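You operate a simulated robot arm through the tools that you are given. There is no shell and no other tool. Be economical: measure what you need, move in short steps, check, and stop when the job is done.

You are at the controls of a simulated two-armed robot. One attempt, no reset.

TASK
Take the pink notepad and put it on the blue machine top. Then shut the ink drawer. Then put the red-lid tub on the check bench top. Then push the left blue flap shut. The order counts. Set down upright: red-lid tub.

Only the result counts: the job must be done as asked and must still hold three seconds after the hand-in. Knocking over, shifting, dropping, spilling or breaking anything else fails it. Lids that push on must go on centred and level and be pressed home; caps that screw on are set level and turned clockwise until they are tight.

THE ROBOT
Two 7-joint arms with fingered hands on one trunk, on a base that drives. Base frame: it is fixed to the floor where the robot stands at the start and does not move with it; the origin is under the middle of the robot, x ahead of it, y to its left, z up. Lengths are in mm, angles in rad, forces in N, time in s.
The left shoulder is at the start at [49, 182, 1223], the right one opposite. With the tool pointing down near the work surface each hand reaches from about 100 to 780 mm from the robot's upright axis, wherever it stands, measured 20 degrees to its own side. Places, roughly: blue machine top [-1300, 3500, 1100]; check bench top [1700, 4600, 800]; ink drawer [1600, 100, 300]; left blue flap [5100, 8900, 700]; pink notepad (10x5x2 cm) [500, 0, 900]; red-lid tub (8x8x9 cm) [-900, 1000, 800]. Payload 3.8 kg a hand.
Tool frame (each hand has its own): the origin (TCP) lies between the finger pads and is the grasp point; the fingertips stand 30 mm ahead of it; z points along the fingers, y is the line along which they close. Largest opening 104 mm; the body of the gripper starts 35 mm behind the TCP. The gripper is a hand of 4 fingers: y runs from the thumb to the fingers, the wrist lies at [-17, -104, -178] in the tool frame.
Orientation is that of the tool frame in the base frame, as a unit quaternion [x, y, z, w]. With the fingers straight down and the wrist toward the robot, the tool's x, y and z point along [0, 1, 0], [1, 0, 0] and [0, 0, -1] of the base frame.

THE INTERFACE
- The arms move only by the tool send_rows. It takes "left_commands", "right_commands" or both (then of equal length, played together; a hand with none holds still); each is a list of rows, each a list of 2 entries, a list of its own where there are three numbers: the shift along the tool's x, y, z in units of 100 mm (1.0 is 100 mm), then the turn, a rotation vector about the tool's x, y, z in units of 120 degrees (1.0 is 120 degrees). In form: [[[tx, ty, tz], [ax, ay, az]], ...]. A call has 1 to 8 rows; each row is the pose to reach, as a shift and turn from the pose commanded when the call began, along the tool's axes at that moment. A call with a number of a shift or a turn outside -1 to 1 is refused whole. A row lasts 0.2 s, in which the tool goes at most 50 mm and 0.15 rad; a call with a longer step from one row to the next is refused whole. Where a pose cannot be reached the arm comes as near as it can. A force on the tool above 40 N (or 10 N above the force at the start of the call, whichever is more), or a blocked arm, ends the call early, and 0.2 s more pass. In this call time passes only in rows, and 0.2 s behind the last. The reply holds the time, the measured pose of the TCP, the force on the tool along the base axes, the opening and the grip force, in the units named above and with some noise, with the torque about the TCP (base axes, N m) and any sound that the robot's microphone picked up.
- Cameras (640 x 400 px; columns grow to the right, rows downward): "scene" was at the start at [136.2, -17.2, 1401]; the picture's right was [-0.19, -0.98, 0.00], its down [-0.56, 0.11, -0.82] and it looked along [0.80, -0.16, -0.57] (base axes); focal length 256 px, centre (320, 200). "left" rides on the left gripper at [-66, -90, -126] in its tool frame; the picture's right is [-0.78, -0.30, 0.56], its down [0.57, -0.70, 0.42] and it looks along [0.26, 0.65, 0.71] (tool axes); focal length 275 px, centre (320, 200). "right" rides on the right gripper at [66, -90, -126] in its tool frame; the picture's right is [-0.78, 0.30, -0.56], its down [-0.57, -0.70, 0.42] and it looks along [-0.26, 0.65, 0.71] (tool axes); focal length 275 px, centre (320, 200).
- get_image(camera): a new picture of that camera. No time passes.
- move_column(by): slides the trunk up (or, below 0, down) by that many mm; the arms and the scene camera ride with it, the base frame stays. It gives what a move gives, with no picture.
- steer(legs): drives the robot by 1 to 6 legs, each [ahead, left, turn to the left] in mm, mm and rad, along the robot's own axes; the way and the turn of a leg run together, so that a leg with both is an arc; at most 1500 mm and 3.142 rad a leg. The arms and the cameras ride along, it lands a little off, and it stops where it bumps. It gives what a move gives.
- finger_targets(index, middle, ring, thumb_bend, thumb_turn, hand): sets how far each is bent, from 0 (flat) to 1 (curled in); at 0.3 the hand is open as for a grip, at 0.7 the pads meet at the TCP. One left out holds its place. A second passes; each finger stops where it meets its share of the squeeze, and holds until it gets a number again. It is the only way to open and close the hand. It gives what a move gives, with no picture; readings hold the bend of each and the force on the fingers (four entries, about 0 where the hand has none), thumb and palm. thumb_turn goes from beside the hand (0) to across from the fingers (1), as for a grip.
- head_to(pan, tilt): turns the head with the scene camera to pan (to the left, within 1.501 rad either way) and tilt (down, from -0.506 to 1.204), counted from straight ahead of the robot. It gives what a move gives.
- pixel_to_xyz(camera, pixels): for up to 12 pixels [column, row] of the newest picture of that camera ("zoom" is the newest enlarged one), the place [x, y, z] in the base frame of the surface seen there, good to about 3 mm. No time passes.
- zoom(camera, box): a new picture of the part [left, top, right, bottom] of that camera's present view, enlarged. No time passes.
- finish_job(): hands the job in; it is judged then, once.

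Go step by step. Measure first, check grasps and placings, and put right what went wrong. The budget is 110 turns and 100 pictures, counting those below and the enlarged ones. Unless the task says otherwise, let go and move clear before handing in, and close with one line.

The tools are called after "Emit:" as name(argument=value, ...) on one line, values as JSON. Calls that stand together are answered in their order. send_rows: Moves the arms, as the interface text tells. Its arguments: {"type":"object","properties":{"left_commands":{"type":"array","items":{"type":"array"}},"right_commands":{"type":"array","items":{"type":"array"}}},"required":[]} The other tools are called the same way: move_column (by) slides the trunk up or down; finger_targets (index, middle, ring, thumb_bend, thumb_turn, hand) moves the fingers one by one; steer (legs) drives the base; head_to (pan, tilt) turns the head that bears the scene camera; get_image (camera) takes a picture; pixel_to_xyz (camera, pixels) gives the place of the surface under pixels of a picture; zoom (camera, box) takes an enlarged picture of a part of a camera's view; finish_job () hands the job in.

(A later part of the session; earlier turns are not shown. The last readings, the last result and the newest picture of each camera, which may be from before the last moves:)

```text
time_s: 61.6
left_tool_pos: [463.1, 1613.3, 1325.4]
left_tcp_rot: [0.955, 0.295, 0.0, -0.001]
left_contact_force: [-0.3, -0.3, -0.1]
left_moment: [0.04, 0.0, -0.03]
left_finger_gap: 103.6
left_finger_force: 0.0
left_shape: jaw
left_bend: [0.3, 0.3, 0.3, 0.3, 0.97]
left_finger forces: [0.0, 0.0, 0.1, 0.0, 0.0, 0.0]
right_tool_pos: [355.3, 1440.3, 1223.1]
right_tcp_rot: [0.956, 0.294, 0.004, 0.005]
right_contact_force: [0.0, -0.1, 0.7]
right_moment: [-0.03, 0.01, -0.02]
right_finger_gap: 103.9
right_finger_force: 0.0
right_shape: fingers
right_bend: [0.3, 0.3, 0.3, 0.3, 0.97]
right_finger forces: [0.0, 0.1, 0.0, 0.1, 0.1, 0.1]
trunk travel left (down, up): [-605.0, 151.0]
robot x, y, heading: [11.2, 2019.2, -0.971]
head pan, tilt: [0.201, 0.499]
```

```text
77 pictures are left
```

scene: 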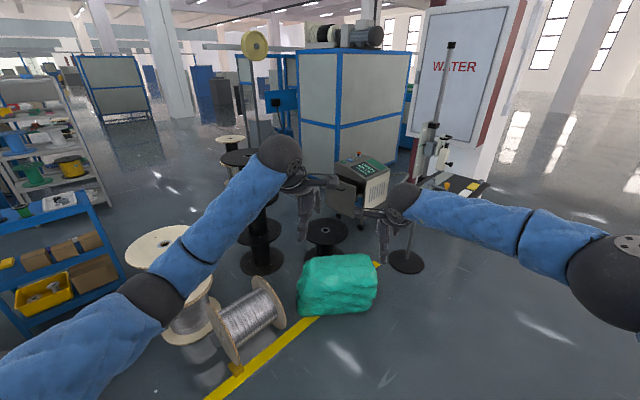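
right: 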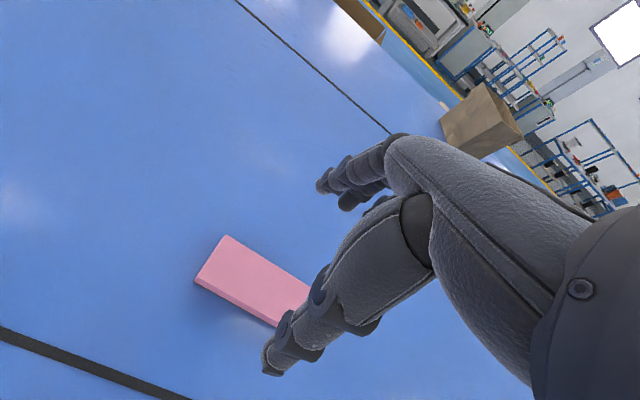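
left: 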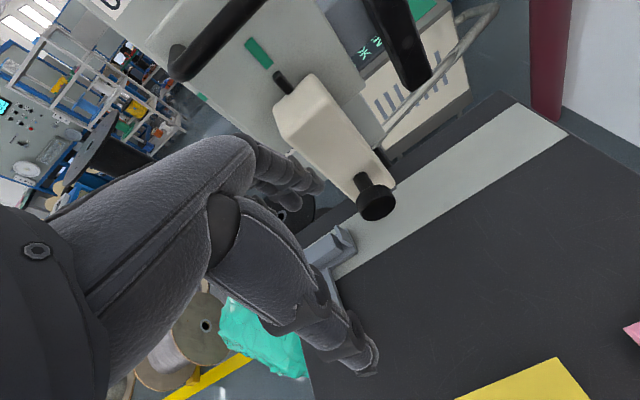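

Emit:
zoom(camera="scene", box=[270, 140, 440, 290])

Emit:
pixel_to_xyz(camera="scene", pixels=[[325, 228], [345, 205], [330, 255], [376, 200], [405, 263], [390, 290], [370, 240], [425, 265], [262, 265], [360, 220], [300, 300], [305, 255]])

```text
2.67 times, centred on (355, 215) of scene
```

zoom: 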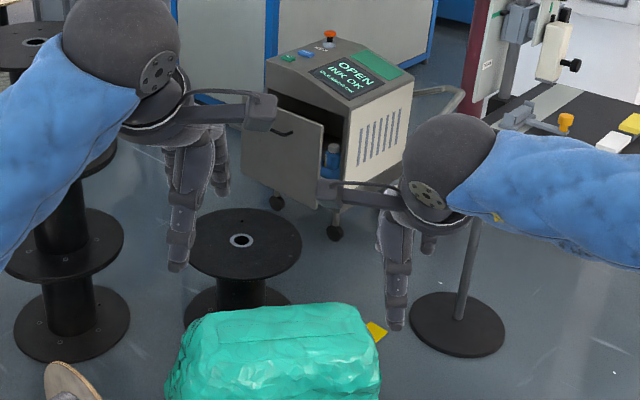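

```text
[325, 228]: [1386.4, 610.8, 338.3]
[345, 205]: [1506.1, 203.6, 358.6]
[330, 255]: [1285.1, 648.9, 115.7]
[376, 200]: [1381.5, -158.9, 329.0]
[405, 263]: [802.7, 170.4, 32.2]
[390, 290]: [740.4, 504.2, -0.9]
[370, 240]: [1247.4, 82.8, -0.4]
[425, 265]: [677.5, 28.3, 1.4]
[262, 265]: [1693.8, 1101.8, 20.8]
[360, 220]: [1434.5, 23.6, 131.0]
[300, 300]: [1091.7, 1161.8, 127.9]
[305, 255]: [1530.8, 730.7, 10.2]
```

It's a tall pull-out ink drawer facing +y with its front at y≈200, and a low black spool at (1386,611) stands in front of it. I need an approach from the +x side, so I'm surveying the floor with the column raised.

Emit:
move_column(by=150)

Emit:
head_to(pan=0.75, tilt=0.5)

Emit:
get_image(camera="scene")

Emit:
pixel_to_xyz(camera="scene", pixels=[[320, 200], [250, 200], [380, 200], [280, 260], [220, 260], [350, 170], [420, 180], [440, 160], [300, 170], [180, 220], [400, 240], [250, 310]])

```text
time_s: 63.4
left_tool_pos: [462.6, 1613.1, 1473.4]
left_tcp_rot: [0.955, 0.296, -0.001, 0.0]
left_contact_force: [0.0, -0.3, 0.0]
left_moment: [-0.01, -0.01, 0.03]
left_finger_gap: 103.7
left_finger_force: 0.1
left_shape: jaw
left_bend: [0.3, 0.3, 0.3, 0.3, 0.97]
left_finger forces: [0.0, 0.0, 0.1, 0.0, 0.0, 0.0]
right_tool_pos: [356.3, 1439.5, 1372.4]
right_tcp_rot: [0.955, 0.295, 0.004, 0.005]
right_contact_force: [0.3, 0.1, -0.2]
right_moment: [-0.03, -0.02, -0.03]
right_finger_gap: 104.1
right_finger_force: 0.1
right_shape: fingers
right_bend: [0.3, 0.3, 0.3, 0.3, 0.97]
right_finger forces: [0.0, 0.0, 0.1, 0.0, 0.0, 0.0]
trunk travel left (down, up): [-755.0, 1.0]
robot x, y, heading: [5.3, 2022.2, -0.973]
head pan, tilt: [0.201, 0.499]
```

```text
time_s: 64.3
left_tool_pos: [462.8, 1613.8, 1474.6]
left_tcp_rot: [0.955, 0.295, -0.001, -0.001]
left_contact_force: [-0.2, 0.3, -0.1]
left_moment: [0.0, 0.01, 0.0]
left_finger_gap: 103.7
left_finger_force: 0.2
left_shape: jaw
left_bend: [0.3, 0.3, 0.3, 0.3, 0.97]
left_finger forces: [0.1, 0.1, 0.0, 0.0, 0.0, 0.0]
right_tool_pos: [355.7, 1440.5, 1372.5]
right_tcp_rot: [0.956, 0.295, 0.004, 0.005]
right_contact_force: [-0.2, 0.2, 0.3]
right_moment: [0.0, -0.03, 0.03]
right_finger_gap: 104.2
right_finger_force: 0.1
right_shape: fingers
right_bend: [0.3, 0.3, 0.3, 0.3, 0.97]
right_finger forces: [0.1, 0.1, 0.0, 0.0, 0.0, 0.1]
trunk travel left (down, up): [-755.0, 1.0]
robot x, y, heading: [6.5, 2021.5, -0.968]
head pan, tilt: [0.75, 0.499]
```

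```text
75 pictures are left
```

scene: 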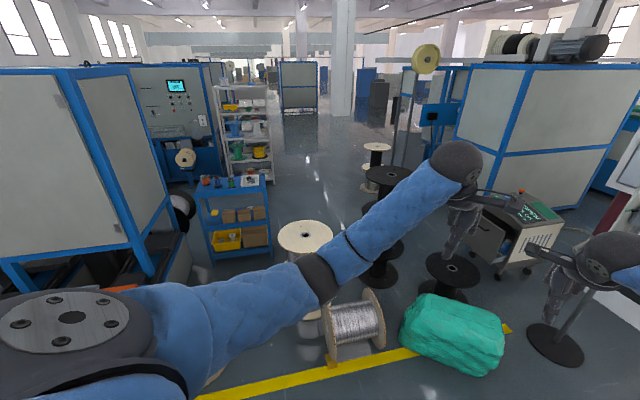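

```text
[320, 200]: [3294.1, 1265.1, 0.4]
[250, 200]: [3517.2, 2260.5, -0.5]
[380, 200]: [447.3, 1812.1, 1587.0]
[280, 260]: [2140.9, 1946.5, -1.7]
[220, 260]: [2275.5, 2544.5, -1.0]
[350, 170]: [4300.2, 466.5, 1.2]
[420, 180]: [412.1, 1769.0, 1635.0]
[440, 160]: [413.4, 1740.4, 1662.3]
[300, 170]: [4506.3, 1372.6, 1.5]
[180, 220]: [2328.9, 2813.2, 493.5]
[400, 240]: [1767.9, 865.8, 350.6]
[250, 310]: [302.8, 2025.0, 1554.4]
```

The aisle at x≈3300 is open. I'm measuring the gap between the blue cart at (240,215) and the white spool at (305,237), which would lead to it.

Emit:
zoom(camera="scene", box=[180, 140, 420, 290])

Emit:
pixel_to_xyz(camera="scene", pixels=[[269, 178], [270, 246], [213, 258], [199, 182], [279, 236], [305, 236], [333, 234], [305, 221], [182, 205], [160, 270], [375, 147], [368, 175]])

```text
2.67 times, centred on (300, 215) of scene
```

zoom: 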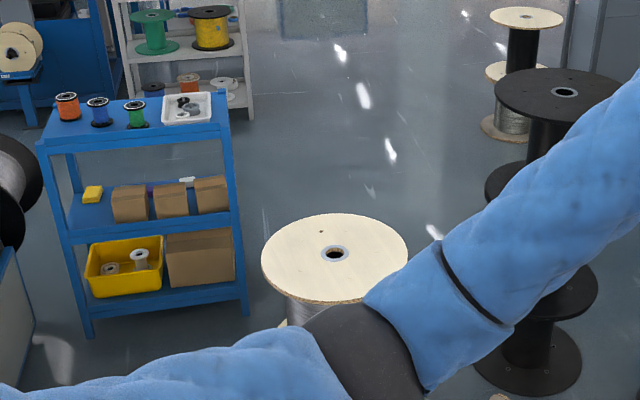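

```text
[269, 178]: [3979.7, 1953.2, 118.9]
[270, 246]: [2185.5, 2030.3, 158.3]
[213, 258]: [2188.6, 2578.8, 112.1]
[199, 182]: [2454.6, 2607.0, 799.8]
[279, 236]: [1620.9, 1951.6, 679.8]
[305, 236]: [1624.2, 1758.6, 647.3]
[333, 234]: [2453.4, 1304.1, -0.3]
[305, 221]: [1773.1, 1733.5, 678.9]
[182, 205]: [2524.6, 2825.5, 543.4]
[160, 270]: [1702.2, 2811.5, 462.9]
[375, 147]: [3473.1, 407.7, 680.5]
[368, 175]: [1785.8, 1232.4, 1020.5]
```

The gap is only ~440 mm, too tight. I'm looking north and south for a wider way round.

Emit:
head_to(pan=1.5, tilt=0.3)

Emit:
get_image(camera="scene")

Emit:
pixel_to_xyz(camera="scene", pixels=[[320, 200], [300, 230], [260, 220], [220, 220], [200, 180], [260, 180], [320, 170], [380, 180], [420, 180], [460, 190], [180, 250], [340, 230]])

Emit:
head_to(pan=-0.35, tilt=0.3)

Emit:
get_image(camera="scene")

Emit:
pixel_to_xyz(camera="scene", pixels=[[320, 160], [380, 170], [420, 180], [460, 190], [300, 200], [400, 150], [500, 180], [350, 150], [350, 220], [420, 250], [260, 110], [300, 190]])

```text
time_s: 65.5
left_tool_pos: [463.4, 1613.1, 1473.7]
left_tcp_rot: [0.955, 0.296, 0.0, 0.001]
left_contact_force: [-0.1, -0.7, 0.3]
left_moment: [0.0, 0.03, 0.02]
left_finger_gap: 103.9
left_finger_force: 0.1
left_shape: jaw
left_bend: [0.3, 0.3, 0.3, 0.3, 0.97]
left_finger forces: [0.0, 0.0, 0.1, 0.1, 0.0, 0.0]
right_tool_pos: [356.6, 1440.1, 1371.7]
right_tcp_rot: [0.956, 0.295, 0.004, 0.005]
right_contact_force: [-0.1, -0.3, 0.1]
right_moment: [-0.01, -0.03, 0.04]
right_finger_gap: 104.5
right_finger_force: 0.0
right_shape: fingers
right_bend: [0.3, 0.3, 0.3, 0.3, 0.97]
right_finger forces: [0.0, 0.0, 0.0, 0.0, 0.0, 0.1]
trunk travel left (down, up): [-755.0, 1.0]
robot x, y, heading: [9.9, 2021.2, -0.967]
head pan, tilt: [1.499, 0.3]
```

```text
73 pictures are left
```

scene: 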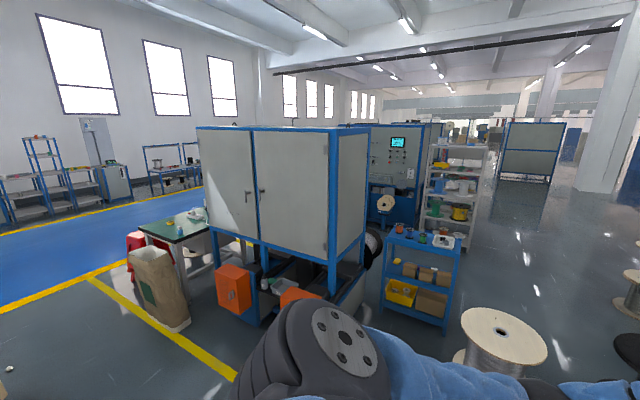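

```text
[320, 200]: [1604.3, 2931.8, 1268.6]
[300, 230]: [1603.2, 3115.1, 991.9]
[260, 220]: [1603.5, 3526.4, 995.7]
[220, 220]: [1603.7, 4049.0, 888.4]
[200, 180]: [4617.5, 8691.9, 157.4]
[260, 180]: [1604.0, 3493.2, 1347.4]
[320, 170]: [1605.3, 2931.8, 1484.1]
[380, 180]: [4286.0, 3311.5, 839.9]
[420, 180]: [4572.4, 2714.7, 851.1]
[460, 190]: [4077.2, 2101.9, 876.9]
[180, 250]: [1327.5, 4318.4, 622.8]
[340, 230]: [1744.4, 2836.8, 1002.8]
```

```text
time_s: 67.3
left_tool_pos: [462.6, 1612.9, 1475.3]
left_tcp_rot: [0.956, 0.295, 0.0, 0.001]
left_contact_force: [0.2, 0.6, 0.5]
left_moment: [0.0, 0.0, 0.0]
left_finger_gap: 103.6
left_finger_force: 0.1
left_shape: jaw
left_bend: [0.3, 0.3, 0.3, 0.3, 0.97]
left_finger forces: [0.0, 0.0, 0.0, 0.1, 0.1, 0.0]
right_tool_pos: [355.2, 1440.8, 1373.1]
right_tcp_rot: [0.956, 0.295, 0.004, 0.005]
right_contact_force: [-0.5, -0.4, -0.3]
right_moment: [0.01, -0.01, 0.01]
right_finger_gap: 104.3
right_finger_force: 0.1
right_shape: fingers
right_bend: [0.3, 0.3, 0.3, 0.3, 0.97]
right_finger forces: [0.0, 0.0, 0.0, 0.1, 0.0, 0.1]
trunk travel left (down, up): [-755.0, 1.0]
robot x, y, heading: [5.7, 2021.1, -0.97]
head pan, tilt: [-0.351, 0.3]
```

```text
72 pictures are left
```

scene: 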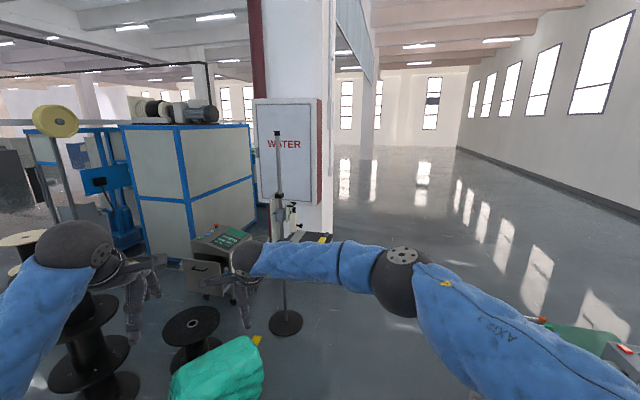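

```text
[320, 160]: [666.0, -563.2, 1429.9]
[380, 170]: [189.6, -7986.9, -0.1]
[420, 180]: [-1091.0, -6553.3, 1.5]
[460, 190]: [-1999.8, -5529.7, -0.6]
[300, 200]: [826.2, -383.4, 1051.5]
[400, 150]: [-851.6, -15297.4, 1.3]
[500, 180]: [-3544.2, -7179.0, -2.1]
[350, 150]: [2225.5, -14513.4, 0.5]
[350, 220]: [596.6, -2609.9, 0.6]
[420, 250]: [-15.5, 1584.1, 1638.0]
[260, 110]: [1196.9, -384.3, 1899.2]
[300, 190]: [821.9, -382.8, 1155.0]
```

The south side is wide open with clear floor out to (597,−2610). I'll drive down the corridor to my start position and look before going round the pillar.

Emit:
steer(legs=[[0, 0, -0.6], [1000, 0, 0], [900, 0, 0]])

Emit:
head_to(pan=0.2, tilt=0.4)

Emit:
get_image(camera="scene")

Emit:
pixel_to_xyz(camera="scene", pixels=[[320, 200], [360, 260], [300, 300], [200, 200], [220, 160], [180, 170], [250, 140], [300, 150]])

```text
time_s: 78.5
left_tool_pos: [151.2, -483.4, 1473.7]
left_tcp_rot: [1.0, -0.005, 0.001, 0.0]
left_contact_force: [-0.1, -0.1, 0.1]
left_moment: [0.01, -0.01, -0.03]
left_finger_gap: 103.7
left_finger_force: 0.0
left_shape: jaw
left_bend: [0.3, 0.3, 0.3, 0.3, 0.97]
left_finger forces: [0.0, 0.1, 0.0, 0.0, 0.0, 0.0]
right_tool_pos: [-35.0, -564.0, 1373.0]
right_tcp_rot: [1.0, -0.005, 0.003, 0.007]
right_contact_force: [-0.2, 0.4, -0.3]
right_moment: [0.01, -0.01, 0.01]
right_finger_gap: 104.1
right_finger_force: 0.1
right_shape: fingers
right_bend: [0.3, 0.3, 0.3, 0.3, 0.97]
right_finger forces: [0.1, 0.0, 0.0, 0.1, 0.1, 0.0]
trunk travel left (down, up): [-755.0, 1.0]
robot x, y, heading: [9.3, 111.0, -1.58]
head pan, tilt: [-0.351, 0.3]
```

```text
time_s: 79.5
left_tool_pos: [150.4, -484.9, 1475.7]
left_tcp_rot: [1.0, -0.005, 0.0, 0.0]
left_contact_force: [-0.5, 0.2, 0.1]
left_moment: [-0.02, -0.02, 0.01]
left_finger_gap: 103.6
left_finger_force: 0.0
left_shape: jaw
left_bend: [0.3, 0.3, 0.3, 0.3, 0.97]
left_finger forces: [0.0, 0.1, 0.0, 0.1, 0.0, 0.0]
right_tool_pos: [-34.8, -565.0, 1373.1]
right_tcp_rot: [1.0, -0.005, 0.003, 0.007]
right_contact_force: [0.3, 0.3, 0.5]
right_moment: [0.01, 0.01, 0.0]
right_finger_gap: 104.1
right_finger_force: 0.0
right_shape: fingers
right_bend: [0.3, 0.3, 0.3, 0.3, 0.97]
right_finger forces: [0.0, 0.0, 0.1, 0.0, 0.0, 0.1]
trunk travel left (down, up): [-755.0, 1.0]
robot x, y, heading: [9.1, 110.8, -1.582]
head pan, tilt: [0.201, 0.4]
```

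```text
71 pictures are left
```

scene: 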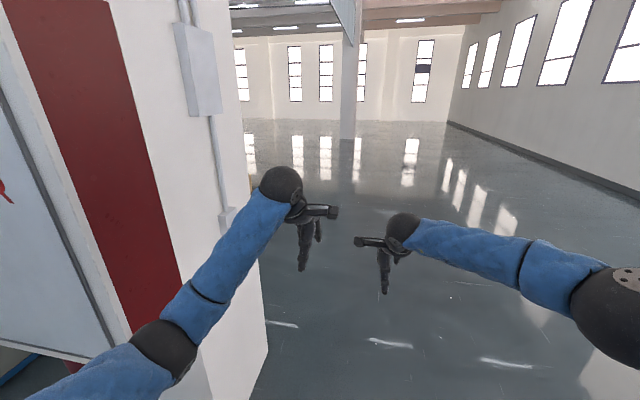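

```text
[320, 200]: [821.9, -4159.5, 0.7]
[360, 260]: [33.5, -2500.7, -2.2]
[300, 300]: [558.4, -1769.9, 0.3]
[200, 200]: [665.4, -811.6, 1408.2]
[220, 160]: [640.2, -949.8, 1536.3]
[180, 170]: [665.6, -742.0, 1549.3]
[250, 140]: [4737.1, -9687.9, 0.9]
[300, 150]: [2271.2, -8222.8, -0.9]
```

Floor is clear south past the pillar, which ends near y≈−1000. I'm driving on and then turning east.

Emit:
steer(legs=[[1000, 0, 0], [1000, 0, 0], [0, 0, 1.57]])

Emit:
head_to(pan=0.2, tilt=0.35)

Emit:
get_image(camera="scene")

Emit:
pixel_to_xyz(camera="scene", pixels=[[320, 200], [360, 220], [340, 160], [220, 180], [260, 200], [290, 170], [240, 240], [400, 180]])

```text
time_s: 93.3
left_tool_pos: [574.4, -1775.0, 1474.2]
left_tcp_rot: [0.722, 0.692, 0.0, 0.0]
left_contact_force: [0.7, -0.1, 0.2]
left_moment: [0.01, -0.04, -0.03]
left_finger_gap: 103.2
left_finger_force: 0.1
left_shape: jaw
left_bend: [0.3, 0.3, 0.3, 0.3, 0.97]
left_finger forces: [0.1, 0.0, 0.0, 0.1, 0.0, 0.0]
right_tool_pos: [650.1, -1962.8, 1372.2]
right_tcp_rot: [0.722, 0.692, 0.006, 0.003]
right_contact_force: [0.0, -0.1, 0.2]
right_moment: [0.0, 0.01, 0.0]
right_finger_gap: 104.4
right_finger_force: 0.1
right_shape: fingers
right_bend: [0.3, 0.3, 0.3, 0.3, 0.97]
right_finger forces: [0.0, 0.0, 0.0, 0.1, 0.0, 0.0]
trunk travel left (down, up): [-755.0, 1.0]
robot x, y, heading: [-21.5, -1894.1, -0.04]
head pan, tilt: [0.201, 0.4]
```

```text
time_s: 93.9
left_tool_pos: [575.0, -1774.3, 1474.8]
left_tcp_rot: [0.721, 0.693, 0.0, 0.0]
left_contact_force: [-0.1, -0.4, 0.4]
left_moment: [-0.02, 0.01, -0.02]
left_finger_gap: 103.6
left_finger_force: 0.0
left_shape: jaw
left_bend: [0.3, 0.3, 0.3, 0.3, 0.97]
left_finger forces: [0.1, 0.1, 0.0, 0.1, 0.0, 0.0]
right_tool_pos: [650.3, -1963.0, 1372.7]
right_tcp_rot: [0.721, 0.693, 0.006, 0.003]
right_contact_force: [0.3, -0.1, -0.6]
right_moment: [-0.02, -0.02, 0.01]
right_finger_gap: 104.3
right_finger_force: 0.0
right_shape: fingers
right_bend: [0.3, 0.3, 0.3, 0.3, 0.97]
right_finger forces: [0.0, 0.0, 0.0, 0.0, 0.1, 0.0]
trunk travel left (down, up): [-755.0, 1.0]
robot x, y, heading: [-21.6, -1895.0, -0.041]
head pan, tilt: [0.201, 0.351]
```

```text
70 pictures are left
```

scene: 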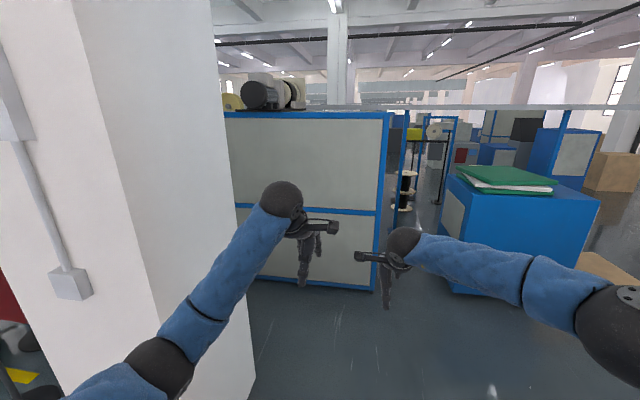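

```text
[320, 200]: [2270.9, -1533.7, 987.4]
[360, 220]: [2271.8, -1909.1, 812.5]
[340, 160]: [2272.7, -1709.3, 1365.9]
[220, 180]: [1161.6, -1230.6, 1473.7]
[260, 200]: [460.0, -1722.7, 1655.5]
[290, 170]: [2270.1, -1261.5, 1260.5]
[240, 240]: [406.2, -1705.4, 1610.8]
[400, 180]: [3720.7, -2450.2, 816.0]
```

The blue cabinet's west face is at x=2270 and the pillar ends at x=1160, leaving a 1.1 m passage toward the console's back. I'm driving to its mouth and looking north.

Emit:
steer(legs=[[1000, 0, 0], [680, 0, 0], [0, 0, 1.61]])

Emit:
head_to(pan=0, tilt=0.55)

Emit:
get_image(camera="scene")

Emit:
pixel_to_xyz(camera="scene", pixels=[[320, 200], [360, 220], [340, 160], [280, 180], [300, 220], [290, 170], [340, 240], [380, 180], [340, 300], [380, 240], [400, 200], [300, 260]])

```text
time_s: 101.9
left_tool_pos: [2164.7, -1904.4, 1476.4]
left_tcp_rot: [0.734, 0.68, 0.001, 0.0]
left_contact_force: [0.4, 0.1, -0.5]
left_moment: [0.03, 0.02, -0.01]
left_finger_gap: 103.8
left_finger_force: 0.0
left_shape: jaw
left_bend: [0.3, 0.3, 0.3, 0.3, 0.97]
left_finger forces: [0.0, 0.0, 0.1, 0.0, 0.0, 0.0]
right_tool_pos: [2223.7, -2090.0, 1372.2]
right_tcp_rot: [0.732, 0.681, -0.003, -0.004]
right_contact_force: [-21.9, 0.8, 5.5]
right_moment: [0.06, -0.54, 0.2]
right_finger_gap: 77.2
right_finger_force: 10.6
right_shape: fingers
right_bend: [0.59, 0.3, 0.3, 0.3, 0.97]
right_finger forces: [21.2, 0.0, 0.0, 0.0, 0.0, 0.0]
trunk travel left (down, up): [-755.0, 1.0]
robot x, y, heading: [1566.1, -1999.2, -0.08]
head pan, tilt: [0.201, 0.351]
stopped in leg 2: the force on the tool passed its limit (the readings are from after the stop); the commanded pose is now the measured one
```

```text
time_s: 102.6
left_tool_pos: [2162.9, -1901.2, 1476.2]
left_tcp_rot: [0.733, 0.68, 0.001, 0.001]
left_contact_force: [-0.2, -0.1, -0.1]
left_moment: [-0.06, -0.01, -0.02]
left_finger_gap: 103.7
left_finger_force: 0.1
left_shape: jaw
left_bend: [0.3, 0.3, 0.3, 0.3, 0.97]
left_finger forces: [0.0, 0.0, 0.0, 0.0, 0.1, 0.0]
right_tool_pos: [2223.4, -2089.9, 1371.1]
right_tcp_rot: [0.733, 0.681, -0.002, -0.003]
right_contact_force: [-23.0, 1.2, 5.4]
right_moment: [0.01, -0.57, 0.21]
right_finger_gap: 76.2
right_finger_force: 11.7
right_shape: fingers
right_bend: [0.6, 0.3, 0.3, 0.3, 0.97]
right_finger forces: [23.8, 0.0, 0.0, 0.0, 0.0, 0.1]
trunk travel left (down, up): [-755.0, 1.0]
robot x, y, heading: [1566.5, -2005.2, -0.079]
head pan, tilt: [0.0, 0.55]
```

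```text
69 pictures are left
```

scene: 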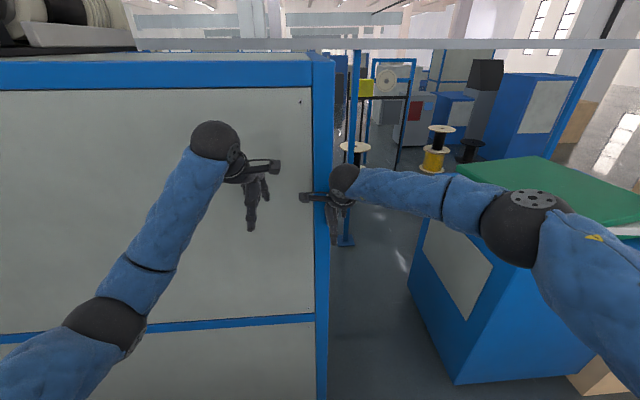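

```text
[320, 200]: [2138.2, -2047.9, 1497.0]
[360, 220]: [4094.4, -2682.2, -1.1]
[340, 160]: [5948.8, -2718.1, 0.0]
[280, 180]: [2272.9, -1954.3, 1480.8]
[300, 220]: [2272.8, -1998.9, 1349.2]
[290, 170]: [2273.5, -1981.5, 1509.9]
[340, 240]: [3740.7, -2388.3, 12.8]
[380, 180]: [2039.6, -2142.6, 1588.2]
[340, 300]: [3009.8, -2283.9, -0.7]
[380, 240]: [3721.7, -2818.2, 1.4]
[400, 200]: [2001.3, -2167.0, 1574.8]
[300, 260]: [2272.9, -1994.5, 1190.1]
```

I drifted right and my right index brushed the cabinet edge, which still reads x=2273 and so hasn't moved. I'm backing off, re-opening the finger and turning north.

Emit:
steer(legs=[[-250, 0, 0], [0, 300, 0], [0, 0, 1.65]])

Emit:
finger_targets(hand="right", index=0.3)

Emit:
head_to(pan=-0.1, tilt=0.5)

Emit:
get_image(camera="scene")

Emit:
pixel_to_xyz(camera="scene", pixels=[[320, 200], [360, 220], [340, 160], [280, 180], [300, 220], [290, 170], [340, 240], [380, 180], [340, 300], [380, 240], [400, 200], [300, 260]])

```text
time_s: 108.7
left_tool_pos: [1595.7, -1131.6, 1483.4]
left_tcp_rot: [0.318, 0.948, 0.0, 0.006]
left_contact_force: [0.9, 0.0, 0.8]
left_moment: [0.0, 0.01, -0.02]
left_finger_gap: 104.1
left_finger_force: 0.0
left_shape: jaw
left_bend: [0.3, 0.3, 0.3, 0.3, 0.97]
left_finger forces: [0.0, 0.0, 0.0, 0.0, 0.0, 0.1]
right_tool_pos: [1766.0, -1152.7, 1366.6]
right_tcp_rot: [0.294, 0.956, -0.005, -0.008]
right_contact_force: [-0.6, 0.3, 0.8]
right_moment: [0.01, -0.02, -0.04]
right_finger_gap: 104.3
right_finger_force: 0.0
right_shape: fingers
right_bend: [0.3, 0.3, 0.3, 0.3, 0.97]
right_finger forces: [0.0, 0.0, 0.1, 0.1, 0.0, 0.1]
trunk travel left (down, up): [-755.0, 1.0]
robot x, y, heading: [1343.0, -1672.9, 0.967]
head pan, tilt: [0.0, 0.55]
stopped in leg 3: the robot was blocked; the commanded pose is now the measured one
```

```text
time_s: 109.7
left_tool_pos: [1594.6, -1128.9, 1480.2]
left_tcp_rot: [0.314, 0.949, -0.001, 0.003]
left_contact_force: [0.3, -0.9, 0.2]
left_moment: [0.03, 0.0, 0.03]
left_finger_gap: 104.0
left_finger_force: 0.1
left_shape: jaw
left_bend: [0.3, 0.3, 0.3, 0.3, 0.97]
left_finger forces: [0.0, 0.0, 0.0, 0.0, 0.0, 0.0]
right_tool_pos: [1766.9, -1151.9, 1364.3]
right_tcp_rot: [0.293, 0.956, -0.005, -0.009]
right_contact_force: [-0.4, 0.5, -1.2]
right_moment: [0.01, 0.02, -0.05]
right_finger_gap: 104.2
right_finger_force: 0.0
right_shape: fingers
right_bend: [0.3, 0.3, 0.3, 0.3, 0.97]
right_finger forces: [0.0, 0.1, 0.0, 0.1, 0.0, 0.1]
trunk travel left (down, up): [-755.0, 1.0]
robot x, y, heading: [1343.0, -1677.3, 0.975]
head pan, tilt: [0.0, 0.55]
```

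```text
time_s: 110.4
left_tool_pos: [1593.0, -1129.6, 1479.8]
left_tcp_rot: [0.314, 0.949, -0.001, 0.003]
left_contact_force: [0.4, 0.0, 0.4]
left_moment: [-0.01, -0.02, -0.02]
left_finger_gap: 103.6
left_finger_force: 0.0
left_shape: jaw
left_bend: [0.3, 0.3, 0.3, 0.3, 0.97]
left_finger forces: [0.0, 0.1, 0.0, 0.0, 0.0, 0.0]
right_tool_pos: [1768.1, -1150.6, 1364.3]
right_tcp_rot: [0.293, 0.956, -0.005, -0.008]
right_contact_force: [-0.1, -0.9, 0.2]
right_moment: [0.01, -0.04, 0.0]
right_finger_gap: 104.4
right_finger_force: 0.0
right_shape: fingers
right_bend: [0.3, 0.3, 0.3, 0.3, 0.97]
right_finger forces: [0.0, 0.0, 0.0, 0.1, 0.0, 0.0]
trunk travel left (down, up): [-755.0, 1.0]
robot x, y, heading: [1342.4, -1674.6, 0.973]
head pan, tilt: [-0.099, 0.499]
```

```text
68 pictures are left
```

scene: 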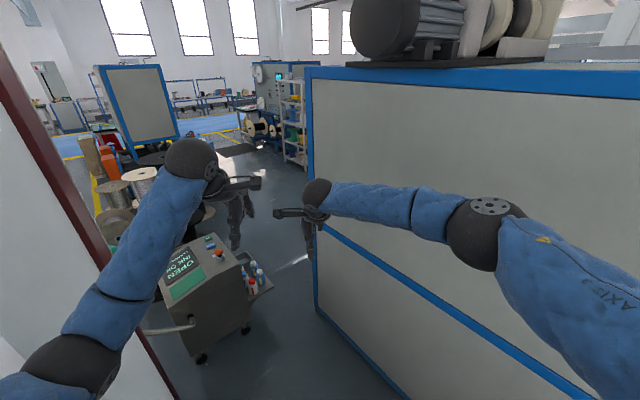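

```text
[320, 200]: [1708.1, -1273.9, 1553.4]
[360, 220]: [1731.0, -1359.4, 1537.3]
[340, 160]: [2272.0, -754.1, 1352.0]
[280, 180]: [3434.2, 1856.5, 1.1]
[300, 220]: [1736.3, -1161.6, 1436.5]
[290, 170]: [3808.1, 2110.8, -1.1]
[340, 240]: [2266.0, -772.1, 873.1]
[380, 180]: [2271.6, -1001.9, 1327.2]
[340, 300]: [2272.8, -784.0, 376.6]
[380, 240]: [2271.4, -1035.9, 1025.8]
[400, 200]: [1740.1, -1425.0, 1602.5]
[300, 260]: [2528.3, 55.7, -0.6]
```

My left upper arm met the pillar, so I'm keeping clear of it. The ink bottles at (255,275) show the open drawer, and I'm zooming in to read its geometry.

Emit:
zoom(camera="scene", box=[130, 220, 330, 370])

Emit:
pixel_to_xyz(camera="zoom", pixels=[[330, 110], [380, 155], [360, 130], [450, 205], [360, 250], [360, 350], [210, 420], [225, 60], [140, 210], [420, 200], [350, 215], [400, 170]])

Emit:
pixel_to_xyz(camera="scene", pixels=[[312, 285], [305, 320], [280, 265], [265, 250], [290, 330], [330, 330], [250, 360], [225, 240], [250, 260], [270, 285], [255, 275], [240, 265]])

```text
2.67 times, centred on (230, 295) of scene
```

zoom: 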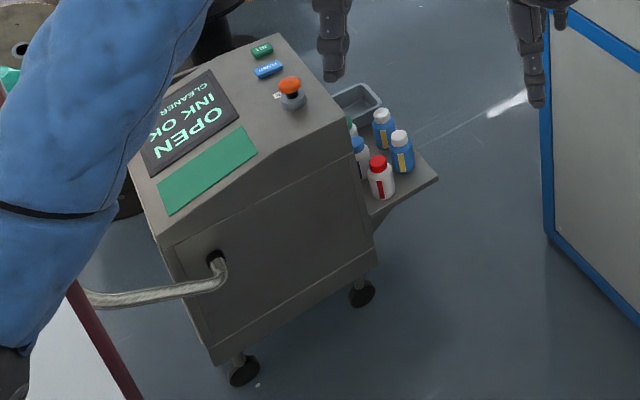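

```text
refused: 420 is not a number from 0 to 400
```

```text
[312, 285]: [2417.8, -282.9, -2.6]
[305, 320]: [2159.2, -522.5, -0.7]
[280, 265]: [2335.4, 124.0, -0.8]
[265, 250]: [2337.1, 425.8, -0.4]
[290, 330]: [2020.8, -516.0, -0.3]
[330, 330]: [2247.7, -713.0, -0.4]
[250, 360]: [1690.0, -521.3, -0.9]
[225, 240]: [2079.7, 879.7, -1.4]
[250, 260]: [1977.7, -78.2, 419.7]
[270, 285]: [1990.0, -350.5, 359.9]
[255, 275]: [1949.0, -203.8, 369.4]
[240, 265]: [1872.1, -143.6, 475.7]
```

The console has a bottle shelf on its east side (x 1860–2000) and the gap past it to the cabinet is too narrow. The aisle south of the cabinet is ~890 mm wide (y −2000 to −2890), so I'll go through at y≈−2480 and look.

Emit:
steer(legs=[[0, 0, -0.973], [0, -810, 0], [1250, 0, 0]])

Emit:
head_to(pan=0.3, tilt=0.45)

Emit:
get_image(camera="scene")

Emit:
pixel_to_xyz(camera="scene", pixels=[[320, 200], [360, 220], [340, 160], [280, 180], [300, 220], [260, 170], [340, 240], [380, 180], [340, 300], [380, 240], [400, 200], [300, 260]])

```text
time_s: 111.1
left_tool_pos: [1595.5, -1136.3, 1485.4]
left_tcp_rot: [0.323, 0.946, 0.001, 0.011]
left_contact_force: [-0.1, 0.4, 0.5]
left_moment: [-0.02, 0.0, 0.0]
left_finger_gap: 103.7
left_finger_force: 0.0
left_shape: jaw
left_bend: [0.3, 0.3, 0.3, 0.3, 0.97]
left_finger forces: [0.1, 0.0, 0.1, 0.0, 0.0, 0.0]
right_tool_pos: [1761.2, -1152.3, 1367.9]
right_tcp_rot: [0.296, 0.955, -0.005, -0.005]
right_contact_force: [-0.3, 0.1, 0.4]
right_moment: [-0.02, -0.03, -0.01]
right_finger_gap: 104.4
right_finger_force: 0.0
right_shape: fingers
right_bend: [0.3, 0.3, 0.3, 0.3, 0.97]
right_finger forces: [0.0, 0.0, 0.0, 0.1, 0.0, 0.1]
trunk travel left (down, up): [-755.0, 1.0]
robot x, y, heading: [1344.3, -1677.4, 0.964]
head pan, tilt: [-0.099, 0.499]
stopped in leg 1: the robot was blocked; the commanded pose is now the measured one
```

```text
time_s: 112.0
left_tool_pos: [1594.7, -1135.3, 1482.8]
left_tcp_rot: [0.321, 0.947, 0.0, 0.01]
left_contact_force: [0.5, -0.3, 0.6]
left_moment: [0.0, 0.02, 0.01]
left_finger_gap: 104.1
left_finger_force: 0.0
left_shape: jaw
left_bend: [0.3, 0.3, 0.3, 0.3, 0.97]
left_finger forces: [0.1, 0.0, 0.1, 0.1, 0.0, 0.1]
right_tool_pos: [1762.5, -1152.5, 1366.0]
right_tcp_rot: [0.296, 0.955, -0.006, -0.006]
right_contact_force: [0.4, -0.1, -0.5]
right_moment: [-0.01, 0.0, 0.0]
right_finger_gap: 104.2
right_finger_force: 0.0
right_shape: fingers
right_bend: [0.3, 0.3, 0.3, 0.3, 0.97]
right_finger forces: [0.1, 0.0, 0.0, 0.1, 0.1, 0.0]
trunk travel left (down, up): [-755.0, 1.0]
robot x, y, heading: [1341.9, -1677.7, 0.972]
head pan, tilt: [0.3, 0.45]
```

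```text
66 pictures are left
```

scene: 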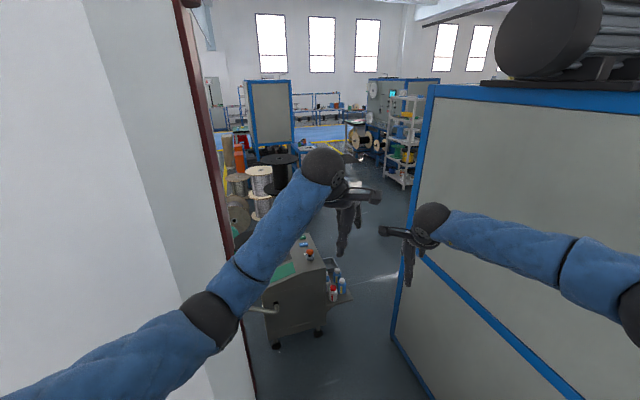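

```text
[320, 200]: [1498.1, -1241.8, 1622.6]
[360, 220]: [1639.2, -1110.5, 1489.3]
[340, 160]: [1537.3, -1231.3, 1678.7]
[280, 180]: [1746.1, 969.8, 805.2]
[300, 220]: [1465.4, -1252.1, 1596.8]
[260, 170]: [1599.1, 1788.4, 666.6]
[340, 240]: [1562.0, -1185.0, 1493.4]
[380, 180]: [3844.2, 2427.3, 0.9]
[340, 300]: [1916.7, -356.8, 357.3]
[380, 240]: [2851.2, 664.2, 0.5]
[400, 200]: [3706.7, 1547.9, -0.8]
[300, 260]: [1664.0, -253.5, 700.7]
```

Turning is still blocked because the left arm rests near the pillar. I'm strafing right, away from it, before turning back.

Emit:
steer(legs=[[-100, -250, 0]])

Emit:
steer(legs=[[0, 0, -0.97]])

```text
time_s: 113.9
left_tool_pos: [1729.3, -1352.5, 1480.6]
left_tcp_rot: [0.319, 0.948, -0.001, 0.013]
left_contact_force: [0.1, 0.1, 0.7]
left_moment: [0.0, 0.0, -0.01]
left_finger_gap: 103.9
left_finger_force: 0.1
left_shape: jaw
left_bend: [0.3, 0.3, 0.3, 0.3, 0.97]
left_finger forces: [0.1, 0.1, 0.0, 0.0, 0.0, 0.0]
right_tool_pos: [1901.7, -1372.8, 1367.7]
right_tcp_rot: [0.296, 0.955, -0.007, -0.001]
right_contact_force: [0.0, -0.7, -0.1]
right_moment: [0.01, -0.01, 0.02]
right_finger_gap: 104.3
right_finger_force: 0.2
right_shape: fingers
right_bend: [0.3, 0.3, 0.3, 0.3, 0.97]
right_finger forces: [0.1, 0.1, 0.0, 0.1, 0.0, 0.0]
trunk travel left (down, up): [-755.0, 1.0]
robot x, y, heading: [1490.4, -1902.7, 0.965]
head pan, tilt: [0.3, 0.45]
```

```text
time_s: 116.7
left_tool_pos: [2079.2, -1780.0, 1482.0]
left_tcp_rot: [0.719, 0.695, -0.007, 0.013]
left_contact_force: [0.0, 0.4, 0.5]
left_moment: [0.0, 0.0, -0.01]
left_finger_gap: 103.5
left_finger_force: 0.1
left_shape: jaw
left_bend: [0.3, 0.3, 0.3, 0.3, 0.97]
left_finger forces: [0.1, 0.0, 0.0, 0.0, 0.0, 0.0]
right_tool_pos: [2160.8, -1932.9, 1368.7]
right_tcp_rot: [0.702, 0.712, -0.005, -0.003]
right_contact_force: [-0.1, 0.1, -0.5]
right_moment: [0.0, 0.03, 0.0]
right_finger_gap: 104.5
right_finger_force: 0.0
right_shape: fingers
right_bend: [0.3, 0.3, 0.3, 0.3, 0.97]
right_finger forces: [0.0, 0.1, 0.0, 0.0, 0.0, 0.0]
trunk travel left (down, up): [-755.0, 1.0]
robot x, y, heading: [1493.2, -1904.8, 0.016]
head pan, tilt: [0.3, 0.45]
```

I'm free and facing east. Next I'll strafe into the aisle's line and go forward.

Emit:
steer(legs=[[0, -590, 0], [1100, 0, 0]])

Emit:
head_to(pan=0.3, tilt=0.45)

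Emit:
get_image(camera="scene")

Emit:
pixel_to_xyz(camera="scene", pixels=[[320, 200], [360, 220], [340, 160], [280, 180], [300, 220], [260, 170], [340, 240], [380, 180], [340, 300], [240, 240], [400, 200], [300, 260]])

```text
time_s: 125.2
left_tool_pos: [3143.3, -2328.5, 1482.1]
left_tcp_rot: [0.708, 0.706, -0.007, 0.012]
left_contact_force: [0.3, -0.5, 0.0]
left_moment: [-0.01, 0.01, 0.02]
left_finger_gap: 103.8
left_finger_force: 0.0
left_shape: jaw
left_bend: [0.3, 0.3, 0.3, 0.3, 0.97]
left_finger forces: [0.0, 0.1, 0.1, 0.0, 0.0, 0.1]
right_tool_pos: [3231.3, -2478.1, 1367.7]
right_tcp_rot: [0.691, 0.723, -0.004, -0.003]
right_contact_force: [-0.8, -0.6, -0.7]
right_moment: [-0.04, -0.01, 0.02]
right_finger_gap: 104.2
right_finger_force: 0.0
right_shape: fingers
right_bend: [0.3, 0.3, 0.3, 0.3, 0.97]
right_finger forces: [0.1, 0.0, 0.1, 0.0, 0.1, 0.0]
trunk travel left (down, up): [-755.0, 1.0]
robot x, y, heading: [2561.7, -2470.5, 0.046]
head pan, tilt: [0.3, 0.45]
```

```text
time_s: 125.8
left_tool_pos: [3143.8, -2329.1, 1480.7]
left_tcp_rot: [0.708, 0.706, -0.007, 0.012]
left_contact_force: [-0.5, 0.0, 0.4]
left_moment: [0.01, 0.04, -0.05]
left_finger_gap: 103.6
left_finger_force: 0.1
left_shape: jaw
left_bend: [0.3, 0.3, 0.3, 0.3, 0.97]
left_finger forces: [0.0, 0.0, 0.0, 0.0, 0.0, 0.0]
right_tool_pos: [3231.9, -2478.4, 1368.2]
right_tcp_rot: [0.691, 0.723, -0.005, -0.002]
right_contact_force: [-0.1, 0.1, 0.0]
right_moment: [-0.01, 0.02, -0.04]
right_finger_gap: 104.3
right_finger_force: 0.1
right_shape: fingers
right_bend: [0.3, 0.3, 0.3, 0.3, 0.97]
right_finger forces: [0.2, 0.0, 0.1, 0.1, 0.0, 0.0]
trunk travel left (down, up): [-755.0, 1.0]
robot x, y, heading: [2559.2, -2469.6, 0.045]
head pan, tilt: [0.3, 0.45]
```

```text
65 pictures are left
```

scene: 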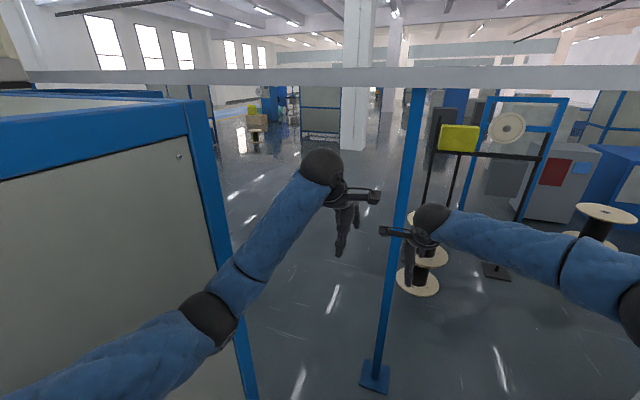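

```text
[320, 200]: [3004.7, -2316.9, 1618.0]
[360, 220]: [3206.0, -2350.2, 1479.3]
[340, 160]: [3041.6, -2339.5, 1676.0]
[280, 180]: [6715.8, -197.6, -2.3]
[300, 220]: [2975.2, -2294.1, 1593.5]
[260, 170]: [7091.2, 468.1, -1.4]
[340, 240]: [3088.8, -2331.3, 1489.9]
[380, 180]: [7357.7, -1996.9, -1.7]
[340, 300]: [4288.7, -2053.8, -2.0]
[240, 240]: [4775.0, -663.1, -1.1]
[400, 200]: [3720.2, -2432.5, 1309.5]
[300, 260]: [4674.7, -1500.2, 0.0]
```

A beam crosses at x≈3720 at about camera height, with a post at (3720,−2432). I'm measuring the cabinet's east corner and other limits before choosing the gap.

Emit:
pixel_to_xyz(camera="scene", pixels=[[200, 115], [252, 385], [375, 370], [418, 285], [300, 78], [100, 75], [230, 130], [500, 270], [253, 140], [300, 350], [225, 210], [150, 95]])

Emit:
head_to(pan=0.9, tilt=0.3)

Emit:
get_image(camera="scene")

Emit:
pixel_to_xyz(camera="scene", pixels=[[450, 45], [430, 120], [430, 330], [450, 200], [300, 75], [350, 100]])

```text
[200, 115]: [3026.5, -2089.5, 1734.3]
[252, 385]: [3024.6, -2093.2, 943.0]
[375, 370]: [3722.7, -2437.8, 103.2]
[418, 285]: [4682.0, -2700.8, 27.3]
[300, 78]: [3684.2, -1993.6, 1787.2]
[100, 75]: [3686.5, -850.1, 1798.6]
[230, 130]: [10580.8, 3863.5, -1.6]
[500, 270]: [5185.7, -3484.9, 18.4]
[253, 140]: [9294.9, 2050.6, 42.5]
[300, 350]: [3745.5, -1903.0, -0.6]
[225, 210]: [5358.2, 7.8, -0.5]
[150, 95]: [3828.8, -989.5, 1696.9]
```

```text
time_s: 126.8
left_tool_pos: [3144.8, -2329.1, 1481.8]
left_tcp_rot: [0.709, 0.705, -0.006, 0.012]
left_contact_force: [-1.0, 0.4, -0.1]
left_moment: [-0.01, -0.01, 0.0]
left_finger_gap: 104.0
left_finger_force: 0.0
left_shape: jaw
left_bend: [0.3, 0.3, 0.3, 0.3, 0.97]
left_finger forces: [0.0, 0.0, 0.0, 0.0, 0.0, 0.1]
right_tool_pos: [3232.1, -2478.2, 1367.5]
right_tcp_rot: [0.691, 0.723, -0.004, -0.003]
right_contact_force: [0.8, 0.6, 0.5]
right_moment: [0.0, 0.03, 0.06]
right_finger_gap: 104.4
right_finger_force: 0.0
right_shape: fingers
right_bend: [0.3, 0.3, 0.3, 0.3, 0.97]
right_finger forces: [0.0, 0.0, 0.1, 0.0, 0.1, 0.0]
trunk travel left (down, up): [-755.0, 1.0]
robot x, y, heading: [2561.3, -2471.7, 0.043]
head pan, tilt: [0.901, 0.3]
```

```text
64 pictures are left
```

scene: 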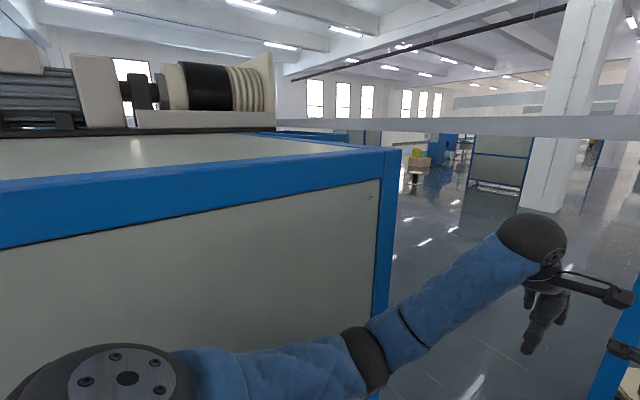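

```text
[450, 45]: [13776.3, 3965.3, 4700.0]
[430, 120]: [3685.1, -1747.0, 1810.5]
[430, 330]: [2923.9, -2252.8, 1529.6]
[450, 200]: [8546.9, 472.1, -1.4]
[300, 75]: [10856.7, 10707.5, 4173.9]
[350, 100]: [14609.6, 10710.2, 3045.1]
```

The corner is at (3027,−2091) with the post at (3722,−2435), too tight with my elbows out. Going south of the post facing south works, with the arms over the low block, so I'm checking the block's height first.

Emit:
head_to(pan=-0.7, tilt=0.55)

Emit:
get_image(camera="scene")

Emit:
pixel_to_xyz(camera="scene", pixels=[[320, 330], [400, 330], [200, 300], [250, 260], [300, 220], [350, 200], [320, 160], [180, 250], [150, 250], [260, 200], [480, 200], [300, 390]])

```text
time_s: 128.4
left_tool_pos: [3145.3, -2328.0, 1481.6]
left_tcp_rot: [0.708, 0.706, -0.006, 0.012]
left_contact_force: [0.4, -0.2, -0.5]
left_moment: [0.0, 0.02, 0.04]
left_finger_gap: 104.1
left_finger_force: 0.1
left_shape: jaw
left_bend: [0.3, 0.3, 0.3, 0.3, 0.97]
left_finger forces: [0.0, 0.0, 0.0, 0.0, 0.1, 0.0]
right_tool_pos: [3232.7, -2478.6, 1367.0]
right_tcp_rot: [0.691, 0.723, -0.004, -0.002]
right_contact_force: [0.2, 0.3, -0.8]
right_moment: [-0.01, 0.03, -0.03]
right_finger_gap: 104.5
right_finger_force: 0.0
right_shape: fingers
right_bend: [0.3, 0.3, 0.3, 0.3, 0.97]
right_finger forces: [0.1, 0.0, 0.1, 0.1, 0.0, 0.0]
trunk travel left (down, up): [-755.0, 1.0]
robot x, y, heading: [2563.2, -2470.6, 0.045]
head pan, tilt: [-0.7, 0.55]
```

```text
63 pictures are left
```

scene: 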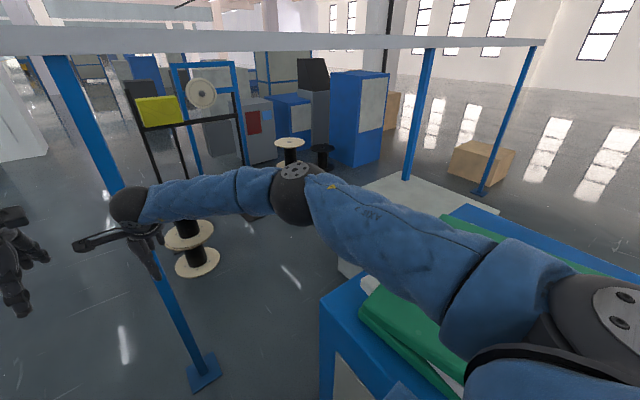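

```text
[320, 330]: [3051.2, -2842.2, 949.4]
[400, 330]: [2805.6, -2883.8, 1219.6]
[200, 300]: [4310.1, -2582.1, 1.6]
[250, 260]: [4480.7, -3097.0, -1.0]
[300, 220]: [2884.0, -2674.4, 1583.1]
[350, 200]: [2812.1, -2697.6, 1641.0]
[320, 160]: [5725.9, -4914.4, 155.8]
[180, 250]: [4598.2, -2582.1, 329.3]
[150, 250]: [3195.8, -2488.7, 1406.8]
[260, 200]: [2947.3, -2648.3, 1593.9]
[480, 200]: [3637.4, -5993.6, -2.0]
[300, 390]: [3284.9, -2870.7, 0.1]
```

The green stack on the block reaches z≈1220 and my hands clear it. I'll raise the right hand a bit, turn to face south, then strafe east past the block corner.

Emit:
send_rows(right_commands=[[[0, 0, -0.4], [0, 0, 0]], [[0, 0, -0.8], [0, 0, 0]]])

Emit:
steer(legs=[[0, 0, -1.615], [25, 487, 0]])

Emit:
head_to(pan=0.8, tilt=0.6)

Emit:
get_image(camera="scene")

Emit:
pixel_to_xyz(camera="scene", pixels=[[320, 330], [400, 330], [200, 300], [250, 260], [300, 220], [350, 200], [320, 160], [180, 250], [150, 250], [260, 200], [480, 200], [300, 390]])

```text
time_s: 129.0
left_tool_pos: [3145.4, -2328.6, 1482.2]
left_tcp_rot: [0.708, 0.706, -0.008, 0.012]
left_contact_force: [-0.1, 0.2, 0.4]
left_moment: [0.0, 0.01, 0.03]
left_finger_gap: 103.6
left_finger_force: 0.2
left_shape: jaw
left_bend: [0.3, 0.3, 0.3, 0.3, 0.97]
left_finger forces: [0.1, 0.0, 0.0, 0.0, 0.0, 0.0]
right_tool_pos: [3233.8, -2481.8, 1447.6]
right_tcp_rot: [0.691, 0.722, -0.004, -0.003]
right_contact_force: [-0.4, 0.4, -0.6]
right_moment: [0.02, 0.01, 0.01]
right_finger_gap: 104.5
right_finger_force: 0.1
right_shape: fingers
right_bend: [0.3, 0.3, 0.3, 0.3, 0.97]
right_finger forces: [0.0, 0.1, 0.0, 0.0, 0.0, 0.0]
trunk travel left (down, up): [-755.0, 1.0]
robot x, y, heading: [2560.1, -2472.5, 0.04]
head pan, tilt: [-0.7, 0.55]
```

```text
time_s: 135.9
left_tool_pos: [3178.8, -3076.0, 1482.0]
left_tcp_rot: [1.0, -0.017, -0.013, 0.003]
left_contact_force: [0.6, 0.3, -0.4]
left_moment: [-0.05, 0.0, -0.03]
left_finger_gap: 103.9
left_finger_force: 0.1
left_shape: jaw
left_bend: [0.3, 0.3, 0.3, 0.3, 0.97]
left_finger forces: [0.0, 0.0, 0.0, 0.1, 0.0, 0.1]
right_tool_pos: [3022.9, -3161.0, 1448.6]
right_tcp_rot: [1.0, 0.007, -0.001, -0.006]
right_contact_force: [-0.3, -0.4, 1.8]
right_moment: [0.02, -0.03, 0.02]
right_finger_gap: 104.2
right_finger_force: 0.0
right_shape: fingers
right_bend: [0.3, 0.3, 0.3, 0.3, 0.97]
right_finger forces: [0.0, 0.0, 0.1, 0.0, 0.0, 0.1]
trunk travel left (down, up): [-755.0, 1.0]
robot x, y, heading: [3056.1, -2492.7, -1.561]
head pan, tilt: [-0.7, 0.55]
```

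```text
time_s: 137.5
left_tool_pos: [3178.5, -3077.6, 1481.3]
left_tcp_rot: [1.0, -0.016, -0.013, 0.003]
left_contact_force: [-0.4, -0.2, -0.1]
left_moment: [0.0, 0.01, 0.04]
left_finger_gap: 103.7
left_finger_force: 0.1
left_shape: jaw
left_bend: [0.3, 0.3, 0.3, 0.3, 0.97]
left_finger forces: [0.0, 0.1, 0.0, 0.1, 0.1, 0.0]
right_tool_pos: [3024.1, -3162.2, 1447.7]
right_tcp_rot: [1.0, 0.007, -0.002, -0.006]
right_contact_force: [-0.1, 0.0, 0.0]
right_moment: [-0.03, 0.01, -0.01]
right_finger_gap: 104.4
right_finger_force: 0.1
right_shape: fingers
right_bend: [0.3, 0.3, 0.3, 0.3, 0.97]
right_finger forces: [0.0, 0.1, 0.0, 0.0, 0.0, 0.0]
trunk travel left (down, up): [-755.0, 1.0]
robot x, y, heading: [3057.2, -2486.5, -1.561]
head pan, tilt: [0.799, 0.6]
```

```text
62 pictures are left
```

scene: 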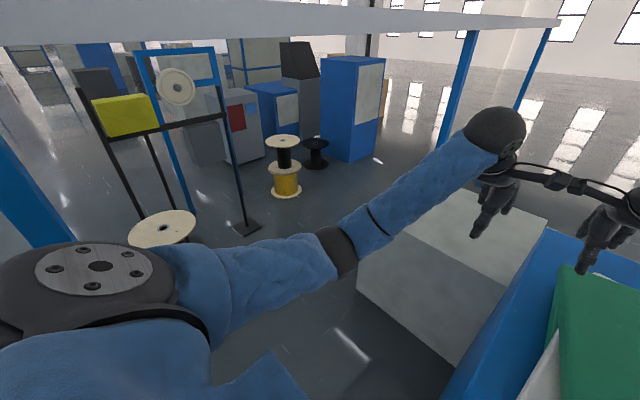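

```text
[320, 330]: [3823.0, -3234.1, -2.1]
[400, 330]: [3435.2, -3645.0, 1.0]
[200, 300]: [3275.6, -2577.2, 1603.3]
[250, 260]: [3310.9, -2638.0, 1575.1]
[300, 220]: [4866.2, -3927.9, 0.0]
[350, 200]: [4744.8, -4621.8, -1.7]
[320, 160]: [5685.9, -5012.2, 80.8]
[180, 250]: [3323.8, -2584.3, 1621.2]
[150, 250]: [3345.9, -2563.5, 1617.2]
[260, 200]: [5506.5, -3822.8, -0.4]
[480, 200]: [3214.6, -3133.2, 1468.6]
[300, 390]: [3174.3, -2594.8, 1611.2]
```

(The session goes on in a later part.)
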